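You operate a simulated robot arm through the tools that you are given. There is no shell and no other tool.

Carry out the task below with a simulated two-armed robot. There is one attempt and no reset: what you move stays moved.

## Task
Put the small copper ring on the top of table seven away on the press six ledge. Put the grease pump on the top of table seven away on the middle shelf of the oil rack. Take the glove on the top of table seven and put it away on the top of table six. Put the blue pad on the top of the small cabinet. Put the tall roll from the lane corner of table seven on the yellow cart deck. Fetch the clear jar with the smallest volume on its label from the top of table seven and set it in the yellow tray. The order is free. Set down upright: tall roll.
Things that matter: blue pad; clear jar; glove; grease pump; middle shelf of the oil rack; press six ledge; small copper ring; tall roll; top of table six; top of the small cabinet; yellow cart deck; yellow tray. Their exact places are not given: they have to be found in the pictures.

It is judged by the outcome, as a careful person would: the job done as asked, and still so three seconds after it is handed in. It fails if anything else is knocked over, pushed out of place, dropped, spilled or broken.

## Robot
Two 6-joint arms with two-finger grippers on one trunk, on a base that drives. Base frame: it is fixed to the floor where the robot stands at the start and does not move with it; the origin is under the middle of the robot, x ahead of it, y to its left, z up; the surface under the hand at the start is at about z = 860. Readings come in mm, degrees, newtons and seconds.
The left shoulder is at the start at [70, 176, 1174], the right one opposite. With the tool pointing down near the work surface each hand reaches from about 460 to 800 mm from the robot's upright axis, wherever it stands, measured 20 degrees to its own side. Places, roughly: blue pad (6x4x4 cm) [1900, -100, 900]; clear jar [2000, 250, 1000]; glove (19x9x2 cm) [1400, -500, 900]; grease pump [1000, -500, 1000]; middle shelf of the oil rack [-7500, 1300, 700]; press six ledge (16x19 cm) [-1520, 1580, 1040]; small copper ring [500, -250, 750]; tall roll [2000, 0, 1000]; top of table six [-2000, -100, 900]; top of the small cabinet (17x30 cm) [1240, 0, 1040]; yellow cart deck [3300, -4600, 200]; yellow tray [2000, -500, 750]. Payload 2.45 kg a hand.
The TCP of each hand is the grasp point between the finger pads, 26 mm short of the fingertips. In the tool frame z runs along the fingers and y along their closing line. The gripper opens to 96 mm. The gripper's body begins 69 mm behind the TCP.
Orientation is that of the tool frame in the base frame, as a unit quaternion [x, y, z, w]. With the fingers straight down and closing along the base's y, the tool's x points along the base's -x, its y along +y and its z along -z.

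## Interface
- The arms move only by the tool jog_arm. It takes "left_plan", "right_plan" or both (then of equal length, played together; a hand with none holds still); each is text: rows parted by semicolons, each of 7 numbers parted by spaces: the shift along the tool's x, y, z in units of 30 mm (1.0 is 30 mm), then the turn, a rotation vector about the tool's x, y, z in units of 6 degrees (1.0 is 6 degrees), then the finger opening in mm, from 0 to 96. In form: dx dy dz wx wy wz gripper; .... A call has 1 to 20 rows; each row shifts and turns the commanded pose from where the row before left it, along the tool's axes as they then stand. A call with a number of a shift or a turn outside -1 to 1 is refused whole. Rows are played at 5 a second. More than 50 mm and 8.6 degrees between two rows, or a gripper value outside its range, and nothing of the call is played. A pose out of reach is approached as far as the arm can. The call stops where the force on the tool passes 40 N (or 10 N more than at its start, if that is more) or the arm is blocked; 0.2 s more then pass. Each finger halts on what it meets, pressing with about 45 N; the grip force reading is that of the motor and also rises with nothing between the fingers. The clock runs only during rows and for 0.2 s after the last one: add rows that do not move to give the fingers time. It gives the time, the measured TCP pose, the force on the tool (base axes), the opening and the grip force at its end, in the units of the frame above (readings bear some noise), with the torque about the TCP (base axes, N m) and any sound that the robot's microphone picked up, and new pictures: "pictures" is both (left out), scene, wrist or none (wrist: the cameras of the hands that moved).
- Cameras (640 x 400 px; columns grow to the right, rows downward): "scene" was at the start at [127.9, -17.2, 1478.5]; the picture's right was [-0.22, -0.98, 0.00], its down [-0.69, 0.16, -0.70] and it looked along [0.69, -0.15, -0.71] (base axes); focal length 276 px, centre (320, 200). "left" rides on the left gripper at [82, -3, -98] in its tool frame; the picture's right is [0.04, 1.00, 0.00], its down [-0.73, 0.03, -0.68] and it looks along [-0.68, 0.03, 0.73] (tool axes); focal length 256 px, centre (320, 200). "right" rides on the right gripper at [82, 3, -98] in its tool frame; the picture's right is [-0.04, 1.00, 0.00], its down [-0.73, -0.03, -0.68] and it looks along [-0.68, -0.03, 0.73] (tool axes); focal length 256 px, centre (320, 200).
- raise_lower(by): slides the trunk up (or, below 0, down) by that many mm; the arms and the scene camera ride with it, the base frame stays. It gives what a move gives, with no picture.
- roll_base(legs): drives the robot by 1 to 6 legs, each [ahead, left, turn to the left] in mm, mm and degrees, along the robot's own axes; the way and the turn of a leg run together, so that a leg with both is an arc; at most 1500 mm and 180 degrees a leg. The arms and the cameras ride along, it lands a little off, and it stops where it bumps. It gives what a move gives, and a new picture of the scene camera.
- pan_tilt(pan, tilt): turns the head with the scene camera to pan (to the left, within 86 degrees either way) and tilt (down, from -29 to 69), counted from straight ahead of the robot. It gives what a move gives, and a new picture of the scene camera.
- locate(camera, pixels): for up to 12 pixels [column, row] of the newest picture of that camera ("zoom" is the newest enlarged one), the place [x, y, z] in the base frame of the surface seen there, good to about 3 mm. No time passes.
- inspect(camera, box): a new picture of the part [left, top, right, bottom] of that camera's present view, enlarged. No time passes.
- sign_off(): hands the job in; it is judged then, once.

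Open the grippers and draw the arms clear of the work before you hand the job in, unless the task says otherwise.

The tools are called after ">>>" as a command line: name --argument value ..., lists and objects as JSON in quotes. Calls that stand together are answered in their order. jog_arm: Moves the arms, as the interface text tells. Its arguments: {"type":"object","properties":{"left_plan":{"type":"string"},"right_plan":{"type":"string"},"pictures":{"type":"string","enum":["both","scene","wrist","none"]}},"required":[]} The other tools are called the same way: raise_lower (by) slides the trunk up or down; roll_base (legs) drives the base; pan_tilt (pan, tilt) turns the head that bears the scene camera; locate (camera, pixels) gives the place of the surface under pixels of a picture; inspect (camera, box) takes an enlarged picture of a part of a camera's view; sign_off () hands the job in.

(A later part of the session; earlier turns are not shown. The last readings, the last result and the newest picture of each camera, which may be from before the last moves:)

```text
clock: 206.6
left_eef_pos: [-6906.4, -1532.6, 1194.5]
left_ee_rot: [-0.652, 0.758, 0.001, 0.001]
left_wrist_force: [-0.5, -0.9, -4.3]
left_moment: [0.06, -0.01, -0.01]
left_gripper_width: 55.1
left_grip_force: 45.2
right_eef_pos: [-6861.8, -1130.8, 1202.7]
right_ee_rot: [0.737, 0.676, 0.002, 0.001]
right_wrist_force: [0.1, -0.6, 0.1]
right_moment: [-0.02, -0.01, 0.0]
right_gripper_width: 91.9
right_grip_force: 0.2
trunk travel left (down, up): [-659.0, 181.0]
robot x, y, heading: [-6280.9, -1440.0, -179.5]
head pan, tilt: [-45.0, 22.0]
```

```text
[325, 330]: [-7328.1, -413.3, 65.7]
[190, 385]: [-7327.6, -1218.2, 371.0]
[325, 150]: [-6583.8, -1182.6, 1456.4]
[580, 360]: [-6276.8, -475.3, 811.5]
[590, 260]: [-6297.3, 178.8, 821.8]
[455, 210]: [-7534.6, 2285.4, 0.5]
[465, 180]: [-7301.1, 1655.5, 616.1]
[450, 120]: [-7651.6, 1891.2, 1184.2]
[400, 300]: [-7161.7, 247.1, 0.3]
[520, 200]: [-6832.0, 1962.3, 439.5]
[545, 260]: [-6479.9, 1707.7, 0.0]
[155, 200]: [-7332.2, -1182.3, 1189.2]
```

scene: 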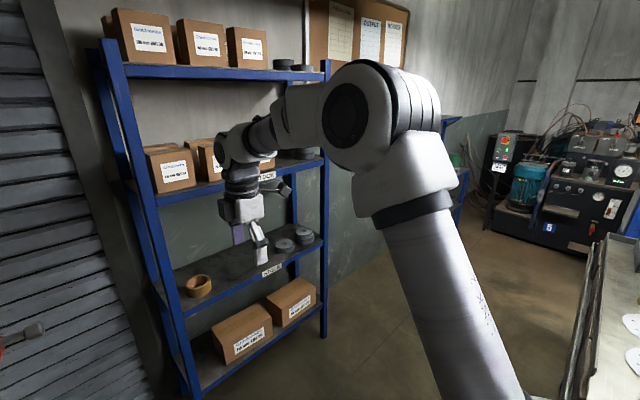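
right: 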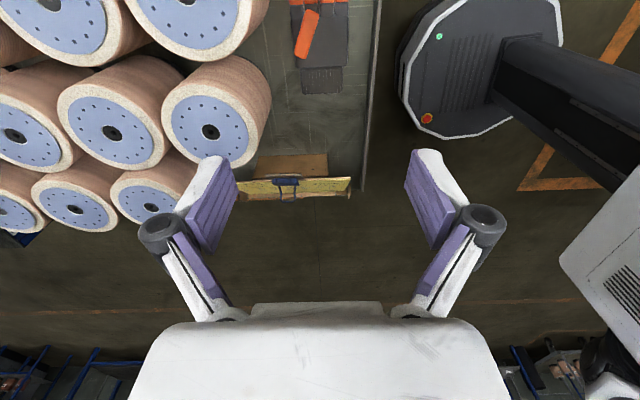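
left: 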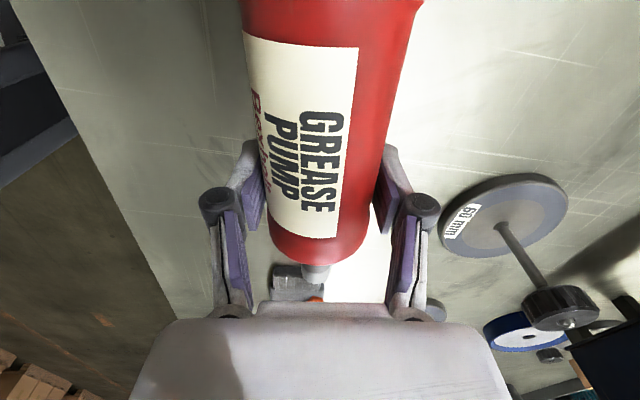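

Passage between STOCK rack (x=-7328) and table five (x=-6297) is ~1030 mm wide. I turn north, align at x≈-6730 and drive through the gap with arms ahead.

>>> roll_base --legs '[[0, 0, -90.5], [0, 450, 0], [900, 0, 0]]'

>>> pan_tilt --pan 30 --tilt 22

```text
clock: 217.4
left_eef_pos: [-6842.9, 55.6, 1194.9]
left_ee_rot: [0.074, 0.997, 0.0, 0.001]
left_wrist_force: [1.0, 0.1, -4.1]
left_moment: [0.0, -0.11, 0.0]
left_gripper_width: 54.9
left_grip_force: 44.3
right_eef_pos: [-6441.8, 13.2, 1203.4]
right_ee_rot: [0.999, -0.04, 0.0, 0.003]
right_wrist_force: [0.0, -0.5, 0.1]
right_moment: [-0.03, 0.0, -0.02]
right_gripper_width: 92.1
right_grip_force: 0.0
trunk travel left (down, up): [-659.0, 181.0]
robot x, y, heading: [-6750.5, -569.4, 91.0]
head pan, tilt: [-45.0, 22.0]
```

scene: 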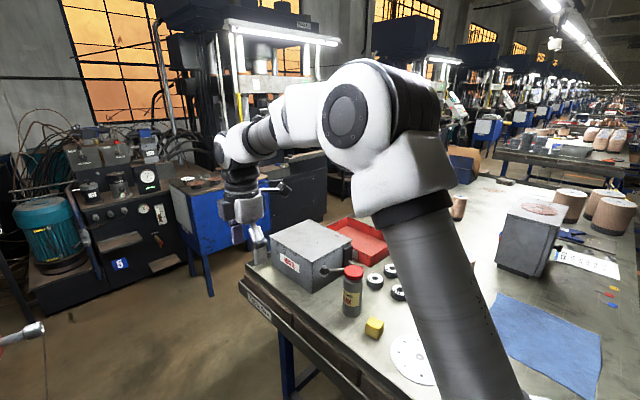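

```text
clock: 218.9
left_eef_pos: [-6843.0, 56.2, 1196.1]
left_ee_rot: [0.073, 0.997, -0.001, 0.0]
left_wrist_force: [-0.5, -0.4, -5.2]
left_moment: [-0.01, -0.11, 0.01]
left_gripper_width: 54.8
left_grip_force: 45.1
right_eef_pos: [-6441.1, 12.3, 1203.7]
right_ee_rot: [0.999, -0.039, 0.0, 0.002]
right_wrist_force: [0.0, -0.3, 0.0]
right_moment: [0.0, 0.03, -0.02]
right_gripper_width: 91.9
right_grip_force: 0.1
trunk travel left (down, up): [-659.0, 181.0]
robot x, y, heading: [-6751.7, -569.4, 90.5]
head pan, tilt: [30.0, 22.0]
```

scene: 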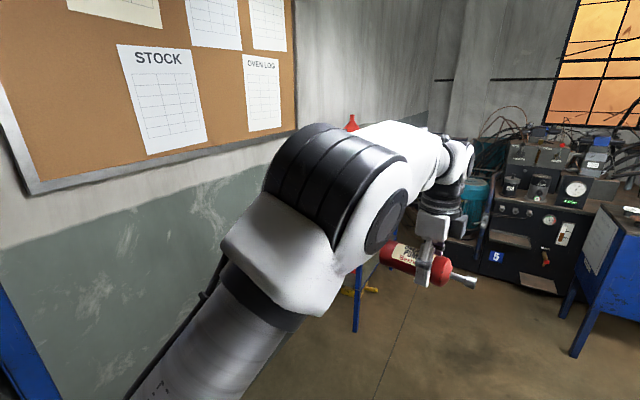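

The way ahead is clear. I advance 700 mm more and look at the oil rack.

>>> roll_base --legs '[[750, 0, 0]]'

>>> pan_tilt --pan 48 --tilt 25

```text
clock: 223.0
left_eef_pos: [-6847.4, 815.7, 1193.7]
left_ee_rot: [0.076, 0.997, 0.0, 0.001]
left_wrist_force: [-0.1, 0.3, -4.5]
left_moment: [-0.03, -0.08, 0.0]
left_gripper_width: 54.9
left_grip_force: 45.2
right_eef_pos: [-6443.9, 770.2, 1204.4]
right_ee_rot: [0.999, -0.043, 0.0, 0.002]
right_wrist_force: [0.3, -0.8, 0.4]
right_moment: [-0.03, 0.0, 0.02]
right_gripper_width: 92.1
right_grip_force: 0.0
trunk travel left (down, up): [-659.0, 181.0]
robot x, y, heading: [-6755.1, 189.2, 90.6]
head pan, tilt: [30.0, 22.0]
```

scene: 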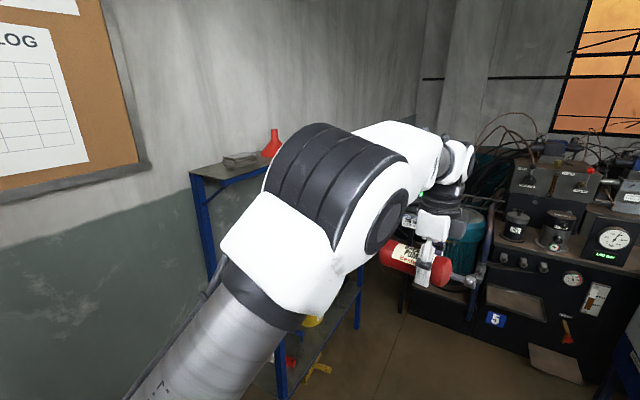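

```text
clock: 223.8
left_eef_pos: [-6846.6, 817.1, 1195.0]
left_ee_rot: [0.077, 0.997, -0.001, 0.001]
left_wrist_force: [-0.2, 1.0, -4.0]
left_moment: [0.01, -0.13, -0.01]
left_gripper_width: 54.9
left_grip_force: 45.1
right_eef_pos: [-6445.0, 771.2, 1204.2]
right_ee_rot: [0.999, -0.044, 0.0, 0.003]
right_wrist_force: [0.3, -0.4, 0.6]
right_moment: [-0.03, 0.04, 0.02]
right_gripper_width: 91.7
right_grip_force: 0.1
trunk travel left (down, up): [-659.0, 181.0]
robot x, y, heading: [-6751.5, 189.6, 90.3]
head pan, tilt: [48.0, 25.0]
```

scene: 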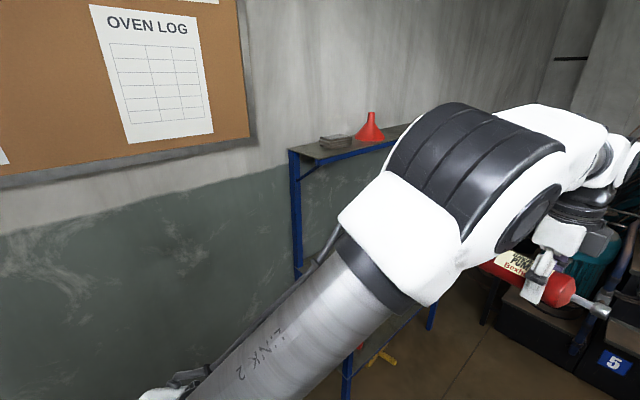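

The arm hides the rack. I move to about (-6600,790) and turn to face it.

>>> roll_base --legs '[[600, 0, 0], [0, -180, 0], [0, 0, 90]]'

>>> pan_tilt --pan -30 --tilt 30

```text
clock: 232.2
left_eef_pos: [-7207.0, 687.5, 1195.3]
left_ee_rot: [-0.667, 0.745, 0.001, 0.001]
left_wrist_force: [0.5, 0.0, -4.0]
left_moment: [0.13, -0.01, 0.02]
left_gripper_width: 54.7
left_grip_force: 45.0
right_eef_pos: [-7178.1, 1091.1, 1203.6]
right_ee_rot: [0.724, 0.69, 0.001, 0.002]
right_wrist_force: [0.4, 0.3, 1.1]
right_moment: [0.02, 0.04, 0.01]
right_gripper_width: 92.1
right_grip_force: 0.0
trunk travel left (down, up): [-659.0, 181.0]
robot x, y, heading: [-6584.1, 804.9, -177.4]
head pan, tilt: [48.0, 25.0]
```

scene: 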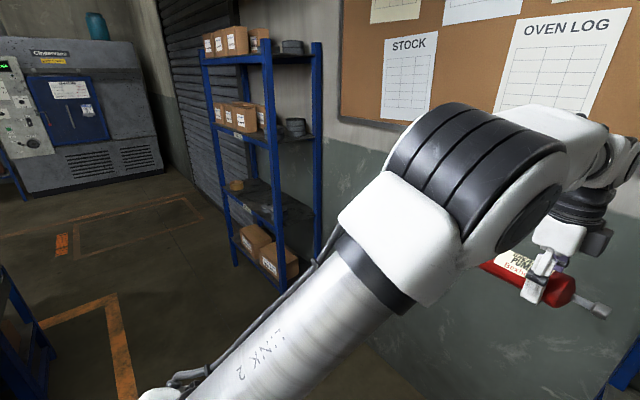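

```text
clock: 233.7
left_eef_pos: [-7206.3, 686.6, 1195.1]
left_ee_rot: [-0.666, 0.746, 0.0, 0.0]
left_wrist_force: [-0.3, -0.1, -4.2]
left_moment: [0.07, 0.01, -0.02]
left_gripper_width: 54.7
left_grip_force: 44.3
right_eef_pos: [-7177.1, 1090.5, 1203.1]
right_ee_rot: [0.724, 0.69, 0.002, 0.002]
right_wrist_force: [-0.1, -0.1, -0.3]
right_moment: [-0.02, -0.02, -0.01]
right_gripper_width: 91.8
right_grip_force: 0.0
trunk travel left (down, up): [-659.0, 181.0]
robot x, y, heading: [-6585.8, 803.6, -177.4]
head pan, tilt: [-30.0, 30.0]
```

scene: 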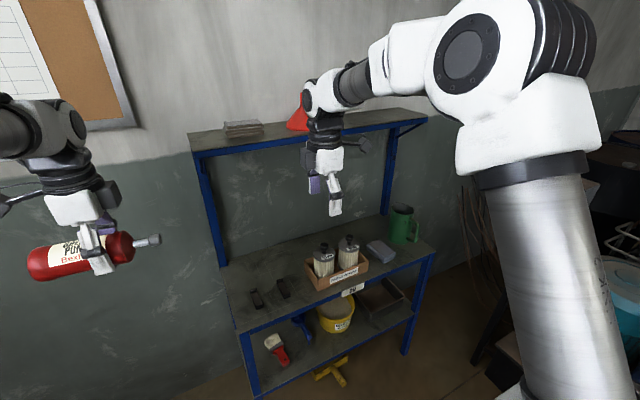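

The oil rack: top shelf at (310,130), middle shelf at (320,270) with a bottle box and an OIL label at (353,290), lower shelf beneath. I enlarge and measure it.

>>> inspect --camera "scene" --box '[180, 190, 450, 400]'

>>> locate --camera "scene" --pixels '[[240, 328], [430, 252], [225, 268], [385, 215], [240, 270], [265, 265], [300, 255], [270, 310], [300, 305], [195, 155], [425, 122], [355, 128]]'

```text
1.90 times, centred on (315, 295) of scene
```

zoom: 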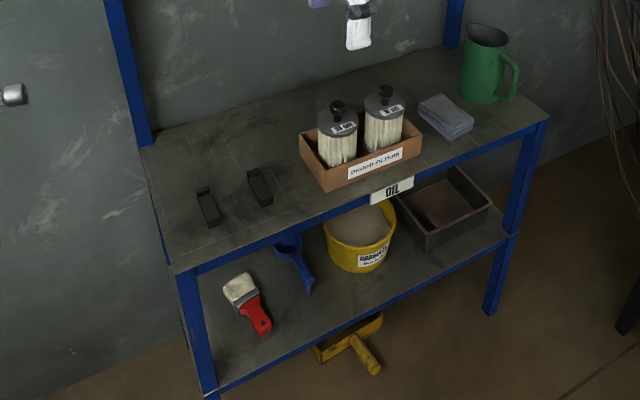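

```text
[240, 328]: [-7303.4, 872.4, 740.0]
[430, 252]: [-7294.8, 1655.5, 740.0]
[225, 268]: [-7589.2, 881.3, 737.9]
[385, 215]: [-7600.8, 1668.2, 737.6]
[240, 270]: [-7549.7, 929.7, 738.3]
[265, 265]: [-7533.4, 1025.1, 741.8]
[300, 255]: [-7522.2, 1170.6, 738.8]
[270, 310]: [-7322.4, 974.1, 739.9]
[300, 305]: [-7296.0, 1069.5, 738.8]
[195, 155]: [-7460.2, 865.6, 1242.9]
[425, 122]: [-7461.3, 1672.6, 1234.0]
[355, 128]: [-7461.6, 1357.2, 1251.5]
```

The middle shelf is at z≈739, front edge x≈-7297, while the top shelf only starts at x≈-7461, so the front strip is open from above. I measure the objects on it.

>>> locate --camera "zoom" --pixels '[[198, 190], [218, 222], [250, 175], [272, 200], [300, 135], [320, 188], [420, 155], [425, 105], [470, 130], [270, 230], [200, 245], [170, 180]]'

>>> locate --camera "zoom" --pixels '[[230, 170], [180, 160], [230, 140], [300, 205], [240, 220], [345, 215], [460, 165], [440, 150], [500, 140], [160, 150], [180, 265], [350, 100]]'

```text
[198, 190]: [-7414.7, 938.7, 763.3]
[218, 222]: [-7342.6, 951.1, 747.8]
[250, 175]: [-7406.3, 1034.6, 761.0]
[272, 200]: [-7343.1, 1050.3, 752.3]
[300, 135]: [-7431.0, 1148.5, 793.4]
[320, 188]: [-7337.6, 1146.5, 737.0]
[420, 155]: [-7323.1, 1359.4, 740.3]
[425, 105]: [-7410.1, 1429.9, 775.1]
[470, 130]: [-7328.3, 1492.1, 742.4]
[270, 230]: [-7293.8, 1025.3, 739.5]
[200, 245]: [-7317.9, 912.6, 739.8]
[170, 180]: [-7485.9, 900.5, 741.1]
```

```text
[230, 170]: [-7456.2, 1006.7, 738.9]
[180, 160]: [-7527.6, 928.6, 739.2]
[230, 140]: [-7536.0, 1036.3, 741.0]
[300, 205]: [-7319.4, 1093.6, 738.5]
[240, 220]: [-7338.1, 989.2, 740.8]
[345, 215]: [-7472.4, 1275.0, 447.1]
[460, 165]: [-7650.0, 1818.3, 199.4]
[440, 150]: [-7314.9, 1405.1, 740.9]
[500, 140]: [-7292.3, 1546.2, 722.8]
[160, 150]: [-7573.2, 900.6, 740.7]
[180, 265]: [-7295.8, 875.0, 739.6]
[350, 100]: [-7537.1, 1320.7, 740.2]
```

Free space lies behind the two small pads (x≈-7490, y≈905–1100). I retract the right hand to the side, adjust the left hand's yaw, and then lower the trunk so that the whole arm stays under the top shelf level.

>>> jog_arm --left_plan "0 0 0 0 0 -0.75 20; 0 0 0 0 0 -0.75 20; 0 0.35 0 0 0 0 20; 0 0.35 0 0 0 0 20; 0 0.35 0 0 0 0 20; 0 0.35 0 0 0 0 20; 0 0.35 0 0 0 0 20; 0 0 0 0 0 0 20; 0 0 0 0 0 0 20" --right_plan "0.54 0.952 0 0 0 0 92; 0.54 0.952 0 0 0 0 92; 0.54 0.952 0 0 0 0 92; 0.54 0.952 0 0 0 0 92; 0.54 0.952 0 0 0 0 92; 0.54 0.952 0 0 0 0 92; 0.54 0.952 0 0 0 0 92; 0.54 0.952 0 0 0 0 92; 0.54 0.952 0 0 0 0 92" --pictures "scene"

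```text
clock: 235.7
left_eef_pos: [-7260.3, 684.8, 1195.8]
left_ee_rot: [0.723, -0.691, 0.0, -0.001]
left_wrist_force: [0.3, 0.4, -4.3]
left_moment: [0.08, 0.01, 0.03]
left_gripper_width: 54.8
left_grip_force: 44.6
right_eef_pos: [-7049.0, 1205.3, 1153.6]
right_ee_rot: [0.723, 0.691, 0.002, 0.002]
right_wrist_force: [-0.3, -0.3, 0.0]
right_moment: [0.01, -0.01, 0.0]
right_gripper_width: 92.1
right_grip_force: 0.0
right hand out of reach, approached as far as the arm can: row 5, 6, 7, 8, 9
trunk travel left (down, up): [-659.0, 181.0]
robot x, y, heading: [-6587.3, 806.9, -177.3]
head pan, tilt: [-30.0, 30.0]
```

scene: 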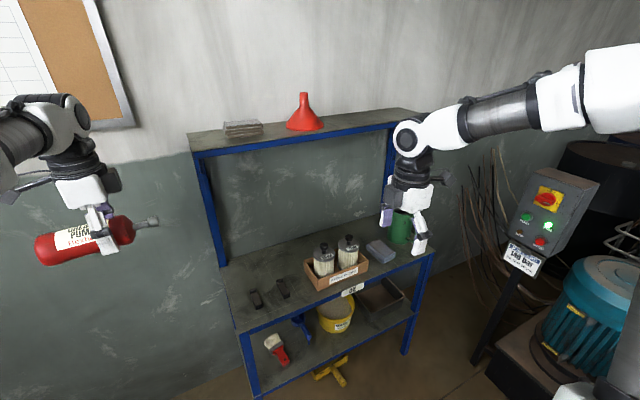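

The left hand is now 677 mm ahead of the robot, which suits. I raise the right hand a little, then lower the trunk by 360 mm outside the rack.

>>> jog_arm --right_plan "0 0 -1 0 0 0 92; 0 0 -1 0 0 0 92; 0 0 -1 0 0 0 92; 0 0 -1 0 0 0 92; 0 0 -1 0 0 0 92" --pictures "none"

>>> raise_lower --by -350

>>> roll_base --legs '[[0, 0, -2.7], [0, -313, 0]]'

```text
clock: 236.9
left_eef_pos: [-7261.0, 683.7, 1195.0]
left_ee_rot: [0.723, -0.69, 0.0, 0.0]
left_wrist_force: [0.0, -0.2, -4.0]
left_moment: [0.1, -0.03, 0.01]
left_gripper_width: 54.8
left_grip_force: 45.2
right_eef_pos: [-7077.0, 1199.7, 1297.9]
right_ee_rot: [0.724, 0.69, 0.003, 0.003]
right_wrist_force: [0.3, -1.0, 0.6]
right_moment: [0.03, 0.0, 0.02]
right_gripper_width: 92.0
right_grip_force: 0.2
right hand out of reach, approached as far as the arm can: row 1, 2, 3, 5
trunk travel left (down, up): [-659.0, 181.0]
robot x, y, heading: [-6585.6, 798.7, -177.1]
head pan, tilt: [-30.0, 30.0]
```

```text
clock: 240.3
left_eef_pos: [-7260.1, 685.8, 845.0]
left_ee_rot: [0.723, -0.691, -0.001, -0.001]
left_wrist_force: [0.0, 0.6, -4.3]
left_moment: [0.11, 0.0, -0.02]
left_gripper_width: 55.0
left_grip_force: 45.8
right_eef_pos: [-7078.1, 1201.5, 948.4]
right_ee_rot: [0.724, 0.69, 0.002, 0.002]
right_wrist_force: [0.7, -0.5, 0.5]
right_moment: [0.03, -0.01, 0.01]
right_gripper_width: 91.7
right_grip_force: 0.1
trunk travel left (down, up): [-309.0, 531.0]
robot x, y, heading: [-6585.3, 803.6, -177.1]
head pan, tilt: [-30.0, 30.0]
```

```text
clock: 242.9
left_eef_pos: [-7264.6, 1041.6, 845.5]
left_ee_rot: [-0.706, 0.708, -0.001, 0.001]
left_wrist_force: [-0.4, 0.8, -3.9]
left_moment: [0.1, 0.03, 0.02]
left_gripper_width: 55.0
left_grip_force: 45.4
right_eef_pos: [-7058.2, 1549.3, 947.8]
right_ee_rot: [0.74, 0.673, 0.004, 0.003]
right_wrist_force: [-0.3, 0.7, -0.3]
right_moment: [-0.04, 0.03, 0.01]
right_gripper_width: 92.1
right_grip_force: 0.0
trunk travel left (down, up): [-309.0, 531.0]
robot x, y, heading: [-6583.7, 1127.2, 180.0]
head pan, tilt: [-30.0, 30.0]
```

scene: 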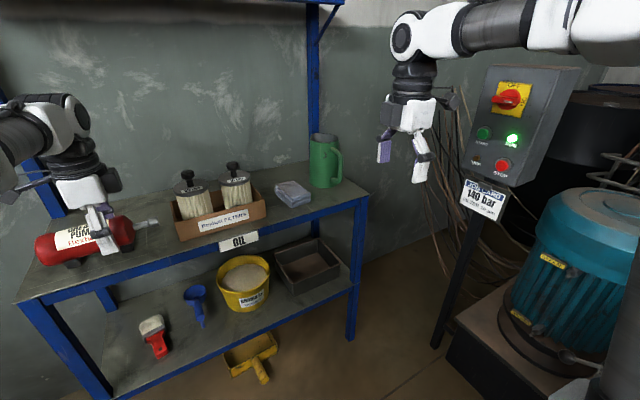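

The left hand is at y≈1042; it should go in at y≈1008. I drive ahead about 205 mm with a 34 mm shift to the left.

>>> roll_base --legs '[[0, 34, 0], [205, 0, 0]]'

>>> pan_tilt --pan 10 --tilt 35

```text
clock: 244.9
left_eef_pos: [-7468.9, 1005.2, 843.9]
left_ee_rot: [0.707, -0.707, 0.0, -0.001]
left_wrist_force: [-0.3, -0.9, -4.2]
left_moment: [0.14, -0.02, 0.01]
left_gripper_width: 54.7
left_grip_force: 45.5
right_eef_pos: [-7262.7, 1514.7, 946.6]
right_ee_rot: [0.738, 0.674, 0.003, 0.003]
right_wrist_force: [-1.2, 1.1, -0.1]
right_moment: [0.0, -0.05, -0.02]
right_gripper_width: 92.1
right_grip_force: 0.0
trunk travel left (down, up): [-309.0, 531.0]
robot x, y, heading: [-6783.7, 1093.5, -179.8]
head pan, tilt: [-30.0, 30.0]
```

scene: 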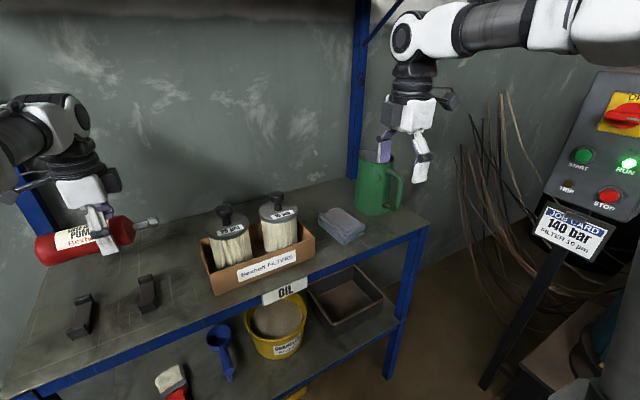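

```text
clock: 246.0
left_eef_pos: [-7468.6, 1006.3, 844.2]
left_ee_rot: [-0.707, 0.707, 0.0, 0.001]
left_wrist_force: [0.4, 0.4, -4.2]
left_moment: [0.08, 0.0, 0.02]
left_gripper_width: 54.9
left_grip_force: 44.8
right_eef_pos: [-7262.5, 1513.3, 947.0]
right_ee_rot: [0.739, 0.673, 0.003, 0.002]
right_wrist_force: [-0.3, 0.0, -0.4]
right_moment: [-0.01, -0.01, 0.01]
right_gripper_width: 92.0
right_grip_force: 0.2
trunk travel left (down, up): [-309.0, 531.0]
robot x, y, heading: [-6786.0, 1096.4, -179.8]
head pan, tilt: [10.0, 35.0]
```

scene: 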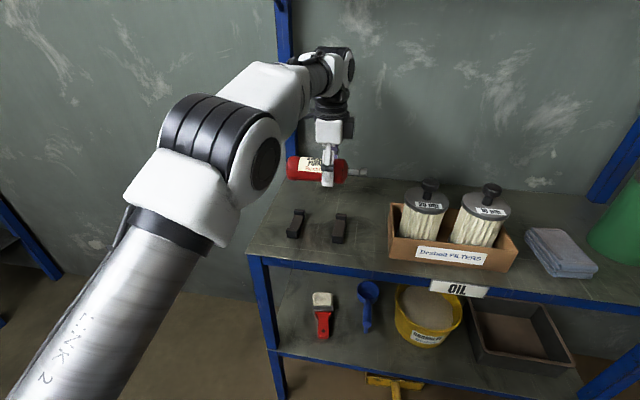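

The hand is over the free zone behind the pads. I shift 20 mm inward and lower the pump to just above the shelf.

>>> jog_arm --left_plan "0 0.7 0 0 0 0 20; 0 0 1 0 0 0 20; 0 0 0.9 0 0 0 20; 0 0 0.4 0 0 0 20; 0 0 0 0 0 0 20" --pictures "both"

```text
clock: 247.2
left_eef_pos: [-7490.1, 1005.1, 774.8]
left_ee_rot: [0.707, -0.707, 0.0, -0.001]
left_wrist_force: [-0.3, 0.6, -5.2]
left_moment: [0.08, -0.02, 0.0]
left_gripper_width: 55.0
left_grip_force: 44.7
right_eef_pos: [-7263.3, 1513.2, 948.0]
right_ee_rot: [0.739, 0.674, 0.003, 0.003]
right_wrist_force: [0.3, -0.4, -0.8]
right_moment: [0.0, -0.01, 0.03]
right_gripper_width: 92.0
right_grip_force: 0.1
trunk travel left (down, up): [-309.0, 531.0]
robot x, y, heading: [-6787.1, 1092.6, -179.7]
head pan, tilt: [10.0, 35.0]
```

scene: 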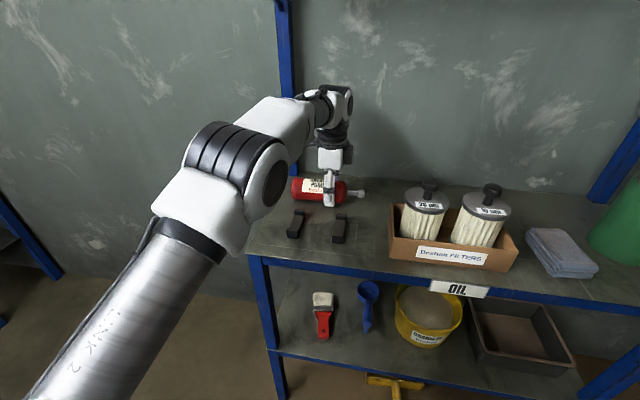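
left: 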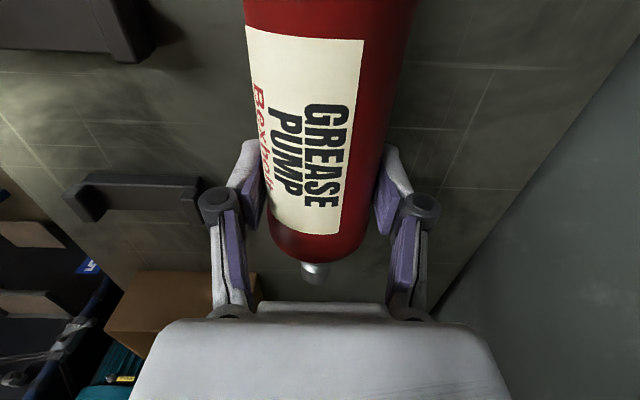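

I lower in small steps until the pump touches the shelf.

>>> jog_arm --left_plan "0 0 0.07 0 0 0 20; 0 0 0.05 0 0 0 20; 0 0 0 0 0 0 20" --pictures "none"

```text
clock: 248.0
left_eef_pos: [-7489.1, 1006.6, 772.4]
left_ee_rot: [-0.707, 0.708, 0.001, 0.0]
left_wrist_force: [-3.8, -1.4, 5.2]
left_moment: [-0.79, 0.02, -0.25]
left_gripper_width: 55.0
left_grip_force: 45.4
right_eef_pos: [-7261.7, 1513.5, 950.0]
right_ee_rot: [0.739, 0.674, 0.003, 0.003]
right_wrist_force: [1.1, 0.7, -0.2]
right_moment: [0.02, 0.0, 0.02]
right_gripper_width: 92.2
right_grip_force: 0.1
trunk travel left (down, up): [-309.0, 531.0]
robot x, y, heading: [-6788.3, 1096.2, -180.0]
head pan, tilt: [10.0, 35.0]
```

The base end touches first (force 5 N); the tilt is tiny. I open the fingers slowly and rise.

>>> jog_arm --left_plan "0 0 0.03 0 0 0 50; 0 0 0 0 0 0 56; 0 0 0 0 0 0 58; 0 0 0 0 0 0 62; 0 0 0 0 0 0 70; 0 0 0 0 0 0 78; 0 0 0 0 0 0 78; 0 0 -0.5 0 0 0 78; 0 0 -1 0 0 0 78; 0 0 -1 0 0 0 78; 0 0 -0.5 0 0 0 78; 0 0 0 0 0 0 78" --pictures "both"

```text
clock: 250.6
left_eef_pos: [-7483.1, 1002.4, 859.2]
left_ee_rot: [-0.707, 0.707, -0.001, 0.001]
left_wrist_force: [0.0, -1.7, 1.1]
left_moment: [0.0, -0.01, 0.0]
left_gripper_width: 78.0
left_grip_force: 0.1
left hand out of reach, approached as far as the arm can: row 11
right_eef_pos: [-7262.7, 1513.5, 948.7]
right_ee_rot: [0.738, 0.674, 0.003, 0.002]
right_wrist_force: [0.2, 0.1, 0.0]
right_moment: [0.02, -0.02, 0.0]
right_gripper_width: 92.0
right_grip_force: 0.1
trunk travel left (down, up): [-309.0, 531.0]
robot x, y, heading: [-6790.6, 1093.3, -179.9]
head pan, tilt: [10.0, 35.0]
```

scene: 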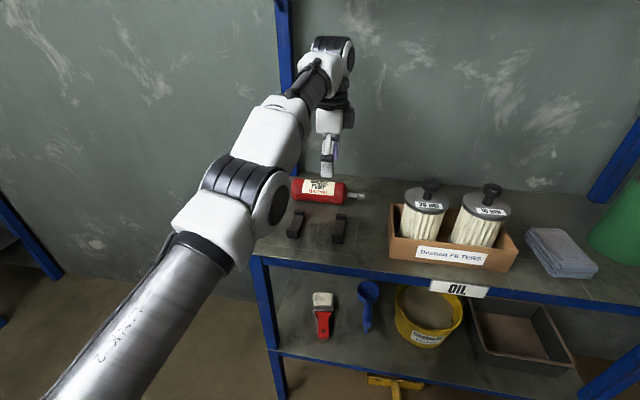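
left: 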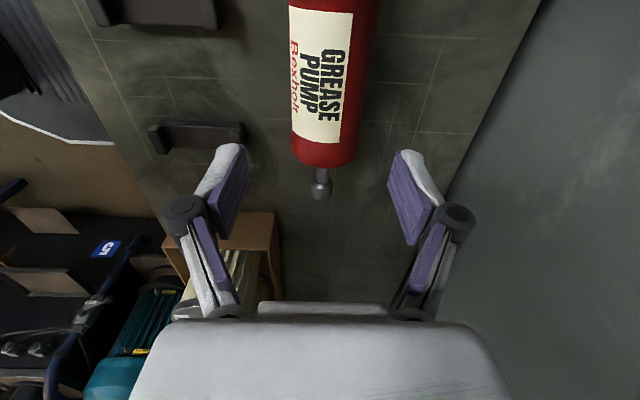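

The pump rests on the middle shelf. I back the robot out of the rack and check the pump again.

>>> roll_base --legs '[[-260, 0, 0]]'

>>> inspect --camera "scene" --box '[240, 120, 480, 280]'

```text
clock: 252.5
left_eef_pos: [-7217.6, 1003.7, 861.8]
left_ee_rot: [-0.707, 0.708, 0.001, 0.001]
left_wrist_force: [0.0, 0.9, 0.3]
left_moment: [-0.03, 0.03, -0.02]
left_gripper_width: 78.0
left_grip_force: 0.0
right_eef_pos: [-6995.8, 1514.2, 948.4]
right_ee_rot: [0.739, 0.673, 0.002, 0.003]
right_wrist_force: [1.5, -0.2, 0.2]
right_moment: [0.05, 0.04, 0.01]
right_gripper_width: 92.0
right_grip_force: 0.1
trunk travel left (down, up): [-309.0, 531.0]
robot x, y, heading: [-6524.8, 1093.4, 180.1]
head pan, tilt: [10.0, 35.0]
```

scene: 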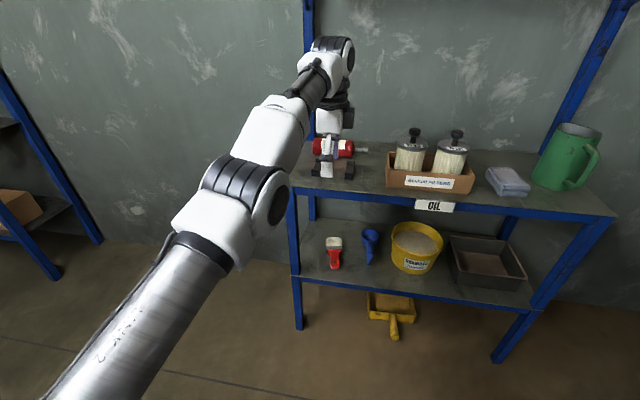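

```text
2.50 times, centred on (360, 200) of scene
```

zoom: 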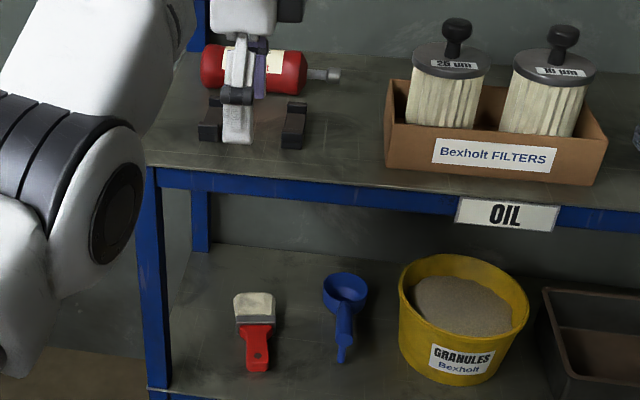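

The pump lies still on the middle shelf. I raise the trunk again, turn north and back out through the gap to the lane.

>>> raise_lower --by 350

>>> roll_base --legs '[[0, 0, -90], [0, 190, 0], [-1500, 0, 0], [-1050, 0, 0]]'

```text
clock: 255.9
left_eef_pos: [-7220.3, 1004.6, 1209.7]
left_ee_rot: [-0.706, 0.708, 0.0, 0.002]
left_wrist_force: [0.3, 0.4, 0.0]
left_moment: [0.0, -0.01, 0.01]
left_gripper_width: 78.0
left_grip_force: 0.1
right_eef_pos: [-6997.2, 1514.8, 1297.7]
right_ee_rot: [0.739, 0.673, 0.002, 0.003]
right_wrist_force: [0.2, 0.4, -1.1]
right_moment: [-0.03, -0.02, 0.0]
right_gripper_width: 92.1
right_grip_force: 0.0
trunk travel left (down, up): [-659.0, 181.0]
robot x, y, heading: [-6523.7, 1093.9, 180.0]
head pan, tilt: [10.0, 35.0]
```

```text
clock: 273.3
left_eef_pos: [-6809.3, -760.4, 1209.9]
left_ee_rot: [-0.005, 1.0, -0.001, 0.001]
left_wrist_force: [0.3, -0.1, -0.5]
left_moment: [0.02, -0.02, 0.01]
left_gripper_width: 77.8
left_grip_force: 0.1
right_eef_pos: [-6295.4, -976.1, 1298.4]
right_ee_rot: [0.999, -0.041, 0.001, 0.003]
right_wrist_force: [-1.0, 0.0, 0.2]
right_moment: [0.0, 0.01, -0.02]
right_gripper_width: 92.0
right_grip_force: 0.0
trunk travel left (down, up): [-659.0, 181.0]
robot x, y, heading: [-6711.4, -1456.6, 90.6]
head pan, tilt: [10.0, 35.0]
```

scene: 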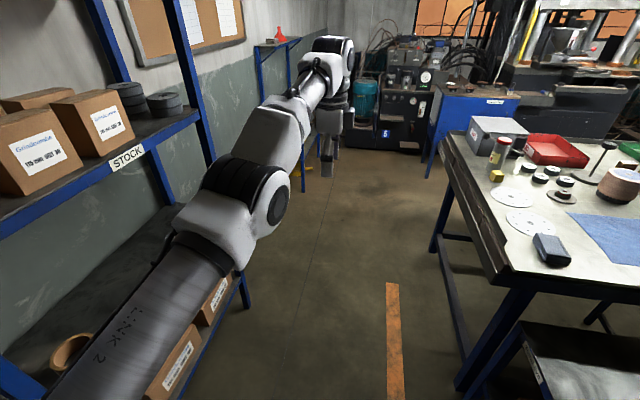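

Back in the lane at (-6711,-1457). Now I strafe east along the lane toward the far end of table seven.

>>> roll_base --legs '[[-60, 0, -0.6], [0, -1500, 0], [0, -1500, 0], [0, -1500, 0]]'

>>> roll_base --legs '[[0, -1500, 0], [0, -1500, 0]]'

```text
clock: 295.4
left_eef_pos: [-2347.3, -743.9, 1209.8]
left_ee_rot: [-0.026, 1.0, 0.0, 0.001]
left_wrist_force: [0.9, -0.2, 1.0]
left_moment: [0.01, -0.02, 0.02]
left_gripper_width: 77.8
left_grip_force: 0.0
right_eef_pos: [-1827.5, -936.5, 1298.3]
right_ee_rot: [1.0, -0.02, 0.0, 0.003]
right_wrist_force: [-0.9, -0.3, 0.7]
right_moment: [-0.01, -0.03, 0.0]
right_gripper_width: 92.2
right_grip_force: 0.2
trunk travel left (down, up): [-659.0, 181.0]
robot x, y, heading: [-2219.9, -1432.6, 92.9]
head pan, tilt: [10.0, 35.0]
```

scene: 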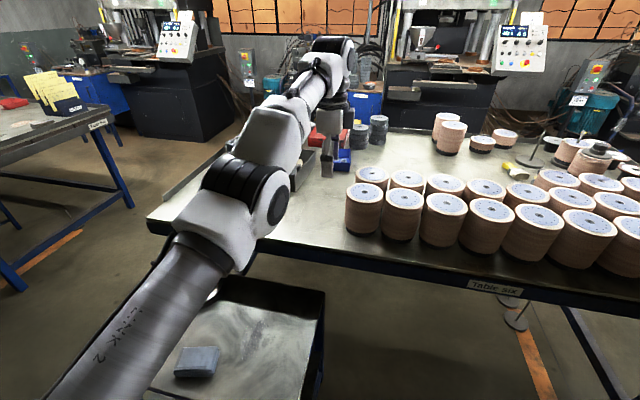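

```text
clock: 307.6
left_eef_pos: [186.1, -643.6, 1213.5]
left_ee_rot: [-0.04, 0.999, 0.003, 0.0]
left_wrist_force: [0.6, -0.4, 1.0]
left_moment: [0.09, 0.0, 0.0]
left_gripper_width: 78.1
left_grip_force: 0.1
right_eef_pos: [713.5, -824.1, 1301.0]
right_ee_rot: [1.0, -0.006, -0.003, 0.0]
right_wrist_force: [-0.8, -0.7, 0.3]
right_moment: [0.08, 0.07, -0.02]
right_gripper_width: 91.9
right_grip_force: 0.0
trunk travel left (down, up): [-659.0, 181.0]
robot x, y, heading: [331.3, -1325.3, 94.4]
head pan, tilt: [10.0, 35.0]
stopped in leg 2: the robot was blocked; the commanded pose is now the measured one
```

scene: 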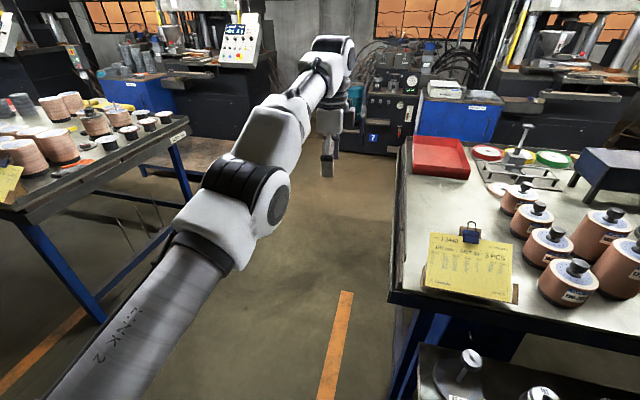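

The base bumped, likely against the side stand with the spools. I look to the right to check that nothing has moved there.

>>> pan_tilt --pan -45 --tilt 45

>>> inspect --camera "scene" --box '[100, 120, 500, 400]'

```text
clock: 308.8
left_eef_pos: [184.4, -640.2, 1211.8]
left_ee_rot: [-0.039, 0.999, 0.001, 0.001]
left_wrist_force: [0.0, 0.0, 0.3]
left_moment: [0.02, 0.01, 0.01]
left_gripper_width: 78.1
left_grip_force: 0.1
right_eef_pos: [709.7, -819.3, 1296.9]
right_ee_rot: [1.0, -0.006, 0.0, 0.003]
right_wrist_force: [-0.2, 0.1, -0.1]
right_moment: [0.0, -0.02, 0.0]
right_gripper_width: 92.1
right_grip_force: 0.0
trunk travel left (down, up): [-659.0, 181.0]
robot x, y, heading: [331.0, -1321.0, 94.7]
head pan, tilt: [-45.0, 45.0]
```

scene: 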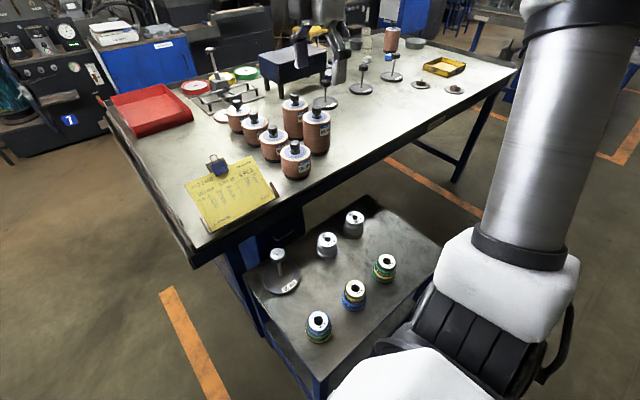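

```text
1.43 times, centred on (300, 260) of scene
```

zoom: 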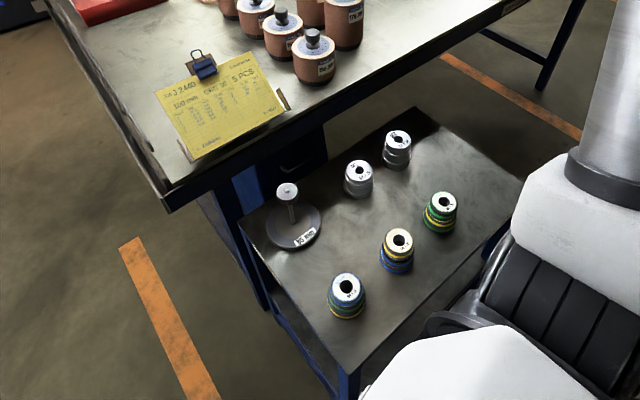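

All items on the stand are upright. I compare the stand's position with earlier readings (right edge x≈1081).

>>> locate --camera "scene" --pixels '[[438, 243], [375, 196], [322, 380], [248, 268], [316, 322], [355, 288], [385, 262], [277, 285], [330, 392], [420, 262]]'

```text
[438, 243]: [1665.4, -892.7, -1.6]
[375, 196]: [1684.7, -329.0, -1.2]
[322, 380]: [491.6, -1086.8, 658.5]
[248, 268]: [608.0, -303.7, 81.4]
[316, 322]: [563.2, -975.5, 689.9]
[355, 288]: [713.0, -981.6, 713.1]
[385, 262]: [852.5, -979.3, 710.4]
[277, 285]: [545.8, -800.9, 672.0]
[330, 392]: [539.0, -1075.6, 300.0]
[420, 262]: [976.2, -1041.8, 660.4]
```

The stand is in place with all spools upright. I back away from it and correct the heading before going on further out in the lane.

>>> roll_base --legs '[[-250, 40, 0], [0, 0, -4.7], [0, -1400, -1]]'

>>> inspect --camera "scene" --box '[0, 100, 400, 400]'

```text
clock: 317.9
left_eef_pos: [1669.4, -890.5, 1210.4]
left_ee_rot: [0.007, 1.0, 0.0, 0.001]
left_wrist_force: [0.6, -0.1, 0.7]
left_moment: [0.0, 0.01, 0.0]
left_gripper_width: 77.8
left_grip_force: 0.1
right_eef_pos: [2175.2, -1118.6, 1298.5]
right_ee_rot: [0.999, -0.053, 0.0, 0.004]
right_wrist_force: [-0.7, 0.1, 0.1]
right_moment: [0.0, 0.02, 0.01]
right_gripper_width: 91.9
right_grip_force: 0.0
trunk travel left (down, up): [-659.0, 181.0]
robot x, y, heading: [1751.4, -1588.1, 89.5]
head pan, tilt: [-45.0, 45.0]
```

scene: 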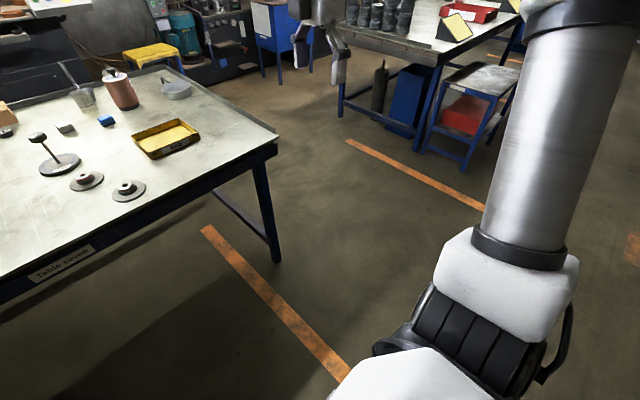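

```text
1.33 times, centred on (200, 250) of scene
```

zoom: 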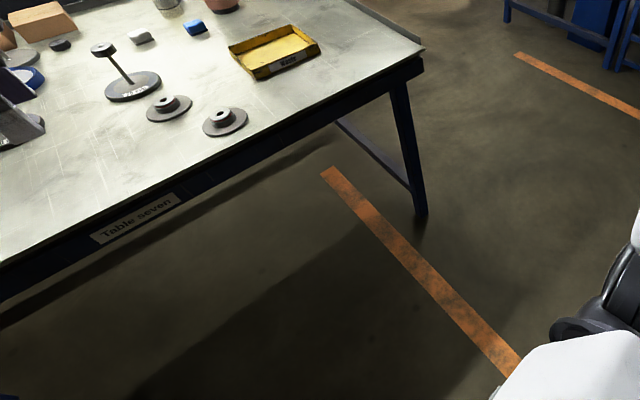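

Clear of the stand. I continue to the gap beyond table seven's far end, turn to face west, and enter the gap.

>>> roll_base --legs '[[0, -1340, 0], [0, 0, 90.5], [0, -1450, 0]]'

>>> pan_tilt --pan 0 --tilt 40

```text
clock: 335.4
left_eef_pos: [2457.2, -224.0, 1210.7]
left_ee_rot: [-0.693, 0.721, 0.001, 0.001]
left_wrist_force: [0.0, 0.3, 0.5]
left_moment: [-0.03, -0.03, -0.05]
left_gripper_width: 77.9
left_grip_force: 0.2
right_eef_pos: [2697.7, 276.6, 1298.0]
right_ee_rot: [0.752, 0.659, 0.003, 0.003]
right_wrist_force: [0.2, 1.0, 0.2]
right_moment: [0.02, 0.0, -0.03]
right_gripper_width: 92.0
right_grip_force: 0.1
trunk travel left (down, up): [-659.0, 181.0]
robot x, y, heading: [3159.0, -161.0, 177.8]
head pan, tilt: [-45.0, 45.0]
```

scene: 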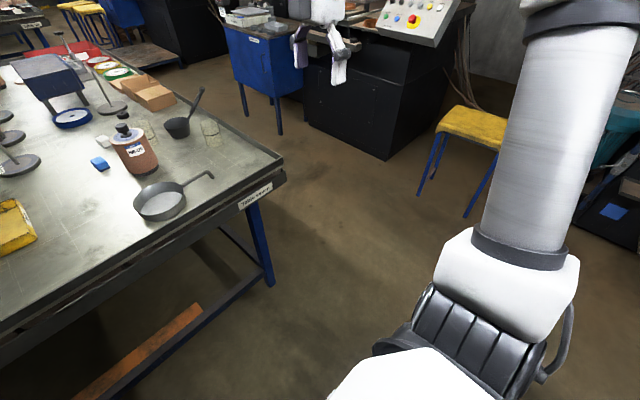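

```text
clock: 336.5
left_eef_pos: [2457.4, -224.6, 1210.2]
left_ee_rot: [-0.693, 0.721, 0.001, 0.001]
left_wrist_force: [0.4, -0.4, -0.3]
left_moment: [-0.03, 0.01, -0.02]
left_gripper_width: 78.1
left_grip_force: 0.1
right_eef_pos: [2698.2, 277.7, 1297.2]
right_ee_rot: [0.752, 0.659, 0.002, 0.003]
right_wrist_force: [-1.0, -0.4, -0.1]
right_moment: [-0.01, -0.01, -0.01]
right_gripper_width: 91.9
right_grip_force: 0.0
trunk travel left (down, up): [-659.0, 181.0]
robot x, y, heading: [3158.7, -161.3, 178.0]
head pan, tilt: [0.0, 40.0]
```

scene: 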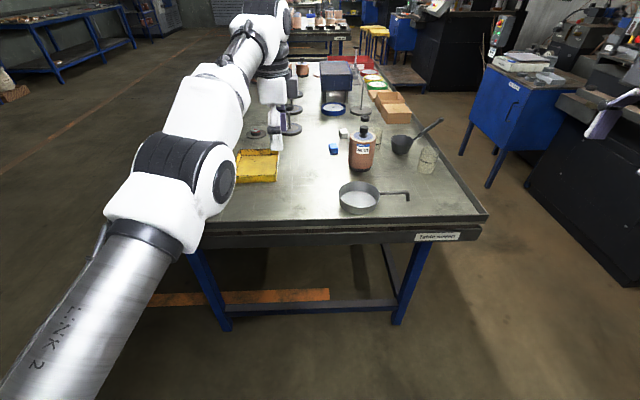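

From here I see the roll, jars and pad. I enlarge to read labels on jars and roll.

>>> inspect --camera "scene" --box '[320, 105, 450, 215]'

>>> inspect --camera "scene" --box '[365, 120, 445, 180]'

```text
3.64 times, centred on (385, 160) of scene
```

zoom: 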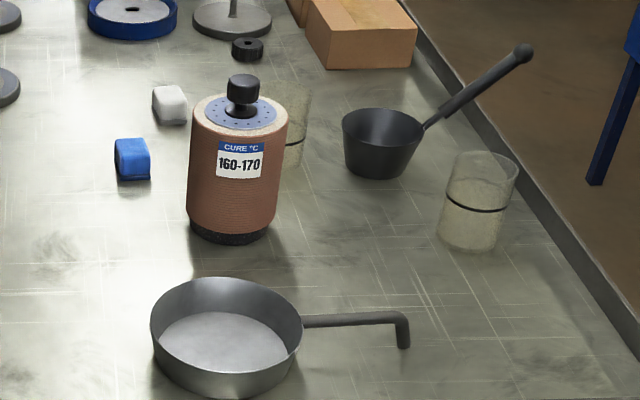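

```text
6.67 times, centred on (405, 150) of scene
```

zoom: 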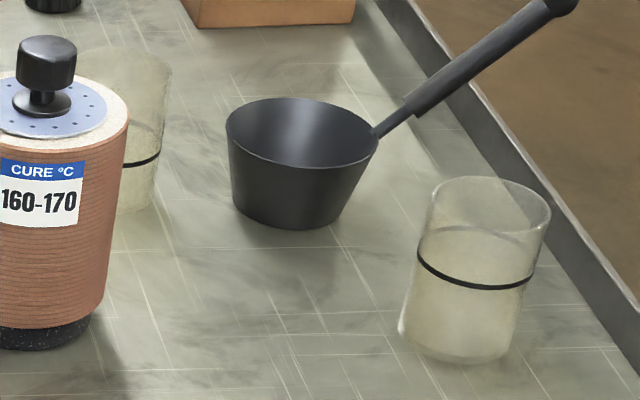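

No label shows from here; it probably faces the press side. I look right to plan the way around to the press side (the stool stands somewhere there).

>>> pan_tilt --pan -50 --tilt 30

>>> pan_tilt --pan -20 --tilt 30

```text
clock: 337.7
left_eef_pos: [2457.2, -224.8, 1210.2]
left_ee_rot: [-0.693, 0.721, 0.001, 0.001]
left_wrist_force: [0.5, -0.4, -0.9]
left_moment: [0.01, -0.01, 0.0]
left_gripper_width: 78.2
left_grip_force: 0.1
right_eef_pos: [2696.9, 277.1, 1298.0]
right_ee_rot: [0.752, 0.659, 0.002, 0.003]
right_wrist_force: [-0.5, -0.4, 0.7]
right_moment: [0.01, 0.0, 0.01]
right_gripper_width: 92.0
right_grip_force: 0.1
trunk travel left (down, up): [-659.0, 181.0]
robot x, y, heading: [3154.7, -160.3, 177.8]
head pan, tilt: [-50.0, 30.0]
```

scene: 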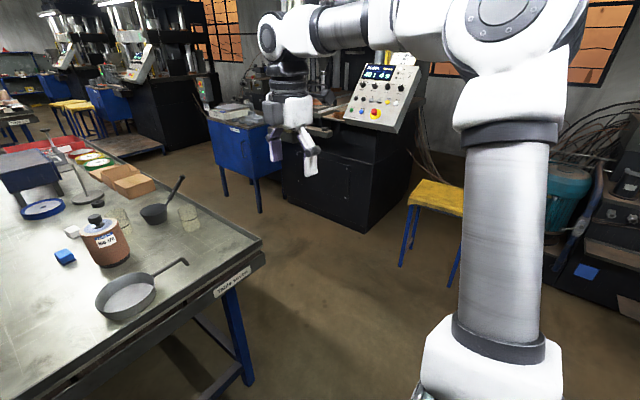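

```text
clock: 338.6
left_eef_pos: [2456.7, -224.3, 1210.5]
left_ee_rot: [-0.693, 0.721, 0.001, 0.001]
left_wrist_force: [0.2, -0.5, -0.3]
left_moment: [-0.02, 0.0, 0.01]
left_gripper_width: 78.4
left_grip_force: 0.1
right_eef_pos: [2698.9, 276.5, 1297.4]
right_ee_rot: [0.752, 0.659, 0.001, 0.002]
right_wrist_force: [0.7, 0.1, 0.5]
right_moment: [0.06, -0.01, -0.02]
right_gripper_width: 92.1
right_grip_force: 0.1
trunk travel left (down, up): [-659.0, 181.0]
robot x, y, heading: [3154.0, -159.1, 178.0]
head pan, tilt: [-20.0, 30.0]
```

scene: 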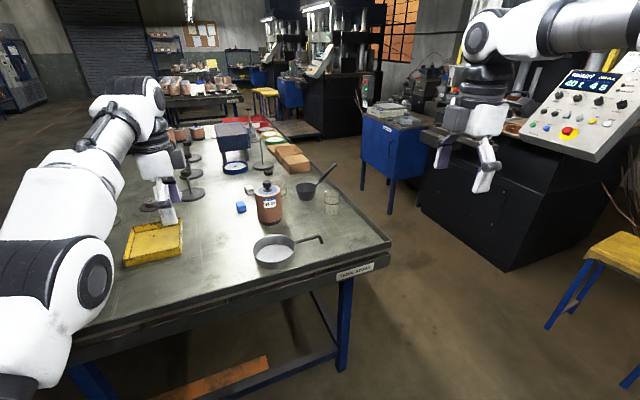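

I measure the stool, press front and blue cabinet to find the free width of the press aisle.

>>> locate --camera "scene" --pixels '[[600, 262], [548, 328], [590, 262], [392, 210], [365, 188], [420, 150], [500, 265], [430, 200], [385, 240], [340, 360], [540, 140], [625, 385]]'

```text
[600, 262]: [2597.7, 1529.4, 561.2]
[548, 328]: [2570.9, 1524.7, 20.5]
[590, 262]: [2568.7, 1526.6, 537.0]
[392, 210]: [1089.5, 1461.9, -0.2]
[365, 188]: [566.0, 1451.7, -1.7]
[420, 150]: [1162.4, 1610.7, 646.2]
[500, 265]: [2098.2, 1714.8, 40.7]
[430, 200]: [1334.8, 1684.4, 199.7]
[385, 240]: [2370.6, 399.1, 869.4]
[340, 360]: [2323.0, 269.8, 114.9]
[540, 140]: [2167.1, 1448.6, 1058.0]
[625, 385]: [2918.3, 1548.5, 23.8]
```

The press-side aisle is free (y 400–1350). I go around: north through the gap, turn to face the table (heading -90), and strafe west along the aisle.

>>> roll_base --legs '[[0, -980, 2], [0, 0, 90], [0, -1050, 0]]'

>>> pan_tilt --pan 0 --tilt 45

```text
clock: 352.8
left_eef_pos: [2136.2, 161.2, 1210.2]
left_ee_rot: [1.0, -0.019, -0.001, 0.0]
left_wrist_force: [0.5, -1.0, 1.0]
left_moment: [0.01, -0.03, 0.0]
left_gripper_width: 78.1
left_grip_force: 0.1
right_eef_pos: [1634.6, 400.5, 1297.2]
right_ee_rot: [0.066, 0.998, 0.004, 0.0]
right_wrist_force: [0.1, -0.2, -0.6]
right_moment: [-0.05, 0.03, -0.02]
right_gripper_width: 91.8
right_grip_force: 0.1
trunk travel left (down, up): [-659.0, 181.0]
robot x, y, heading: [2072.5, 858.3, -92.1]
head pan, tilt: [-20.0, 30.0]
```

scene: 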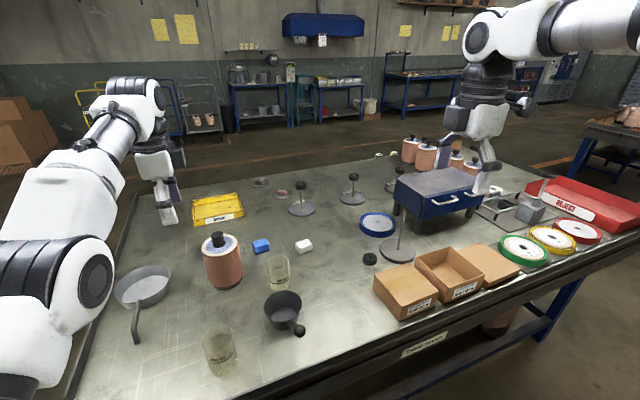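

```text
clock: 353.6
left_eef_pos: [2135.5, 160.9, 1210.0]
left_ee_rot: [1.0, -0.02, 0.0, 0.0]
left_wrist_force: [-0.6, 0.2, 1.3]
left_moment: [0.01, -0.02, 0.0]
left_gripper_width: 78.0
left_grip_force: 0.1
right_eef_pos: [1634.5, 400.5, 1298.5]
right_ee_rot: [0.065, 0.998, 0.004, 0.001]
right_wrist_force: [0.9, 0.9, 0.0]
right_moment: [-0.02, 0.01, 0.02]
right_gripper_width: 91.9
right_grip_force: 0.0
trunk travel left (down, up): [-659.0, 181.0]
robot x, y, heading: [2068.5, 857.0, -92.0]
head pan, tilt: [0.0, 45.0]
```

scene: 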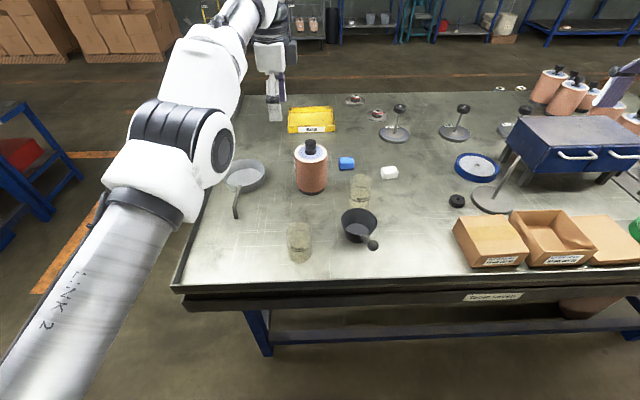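

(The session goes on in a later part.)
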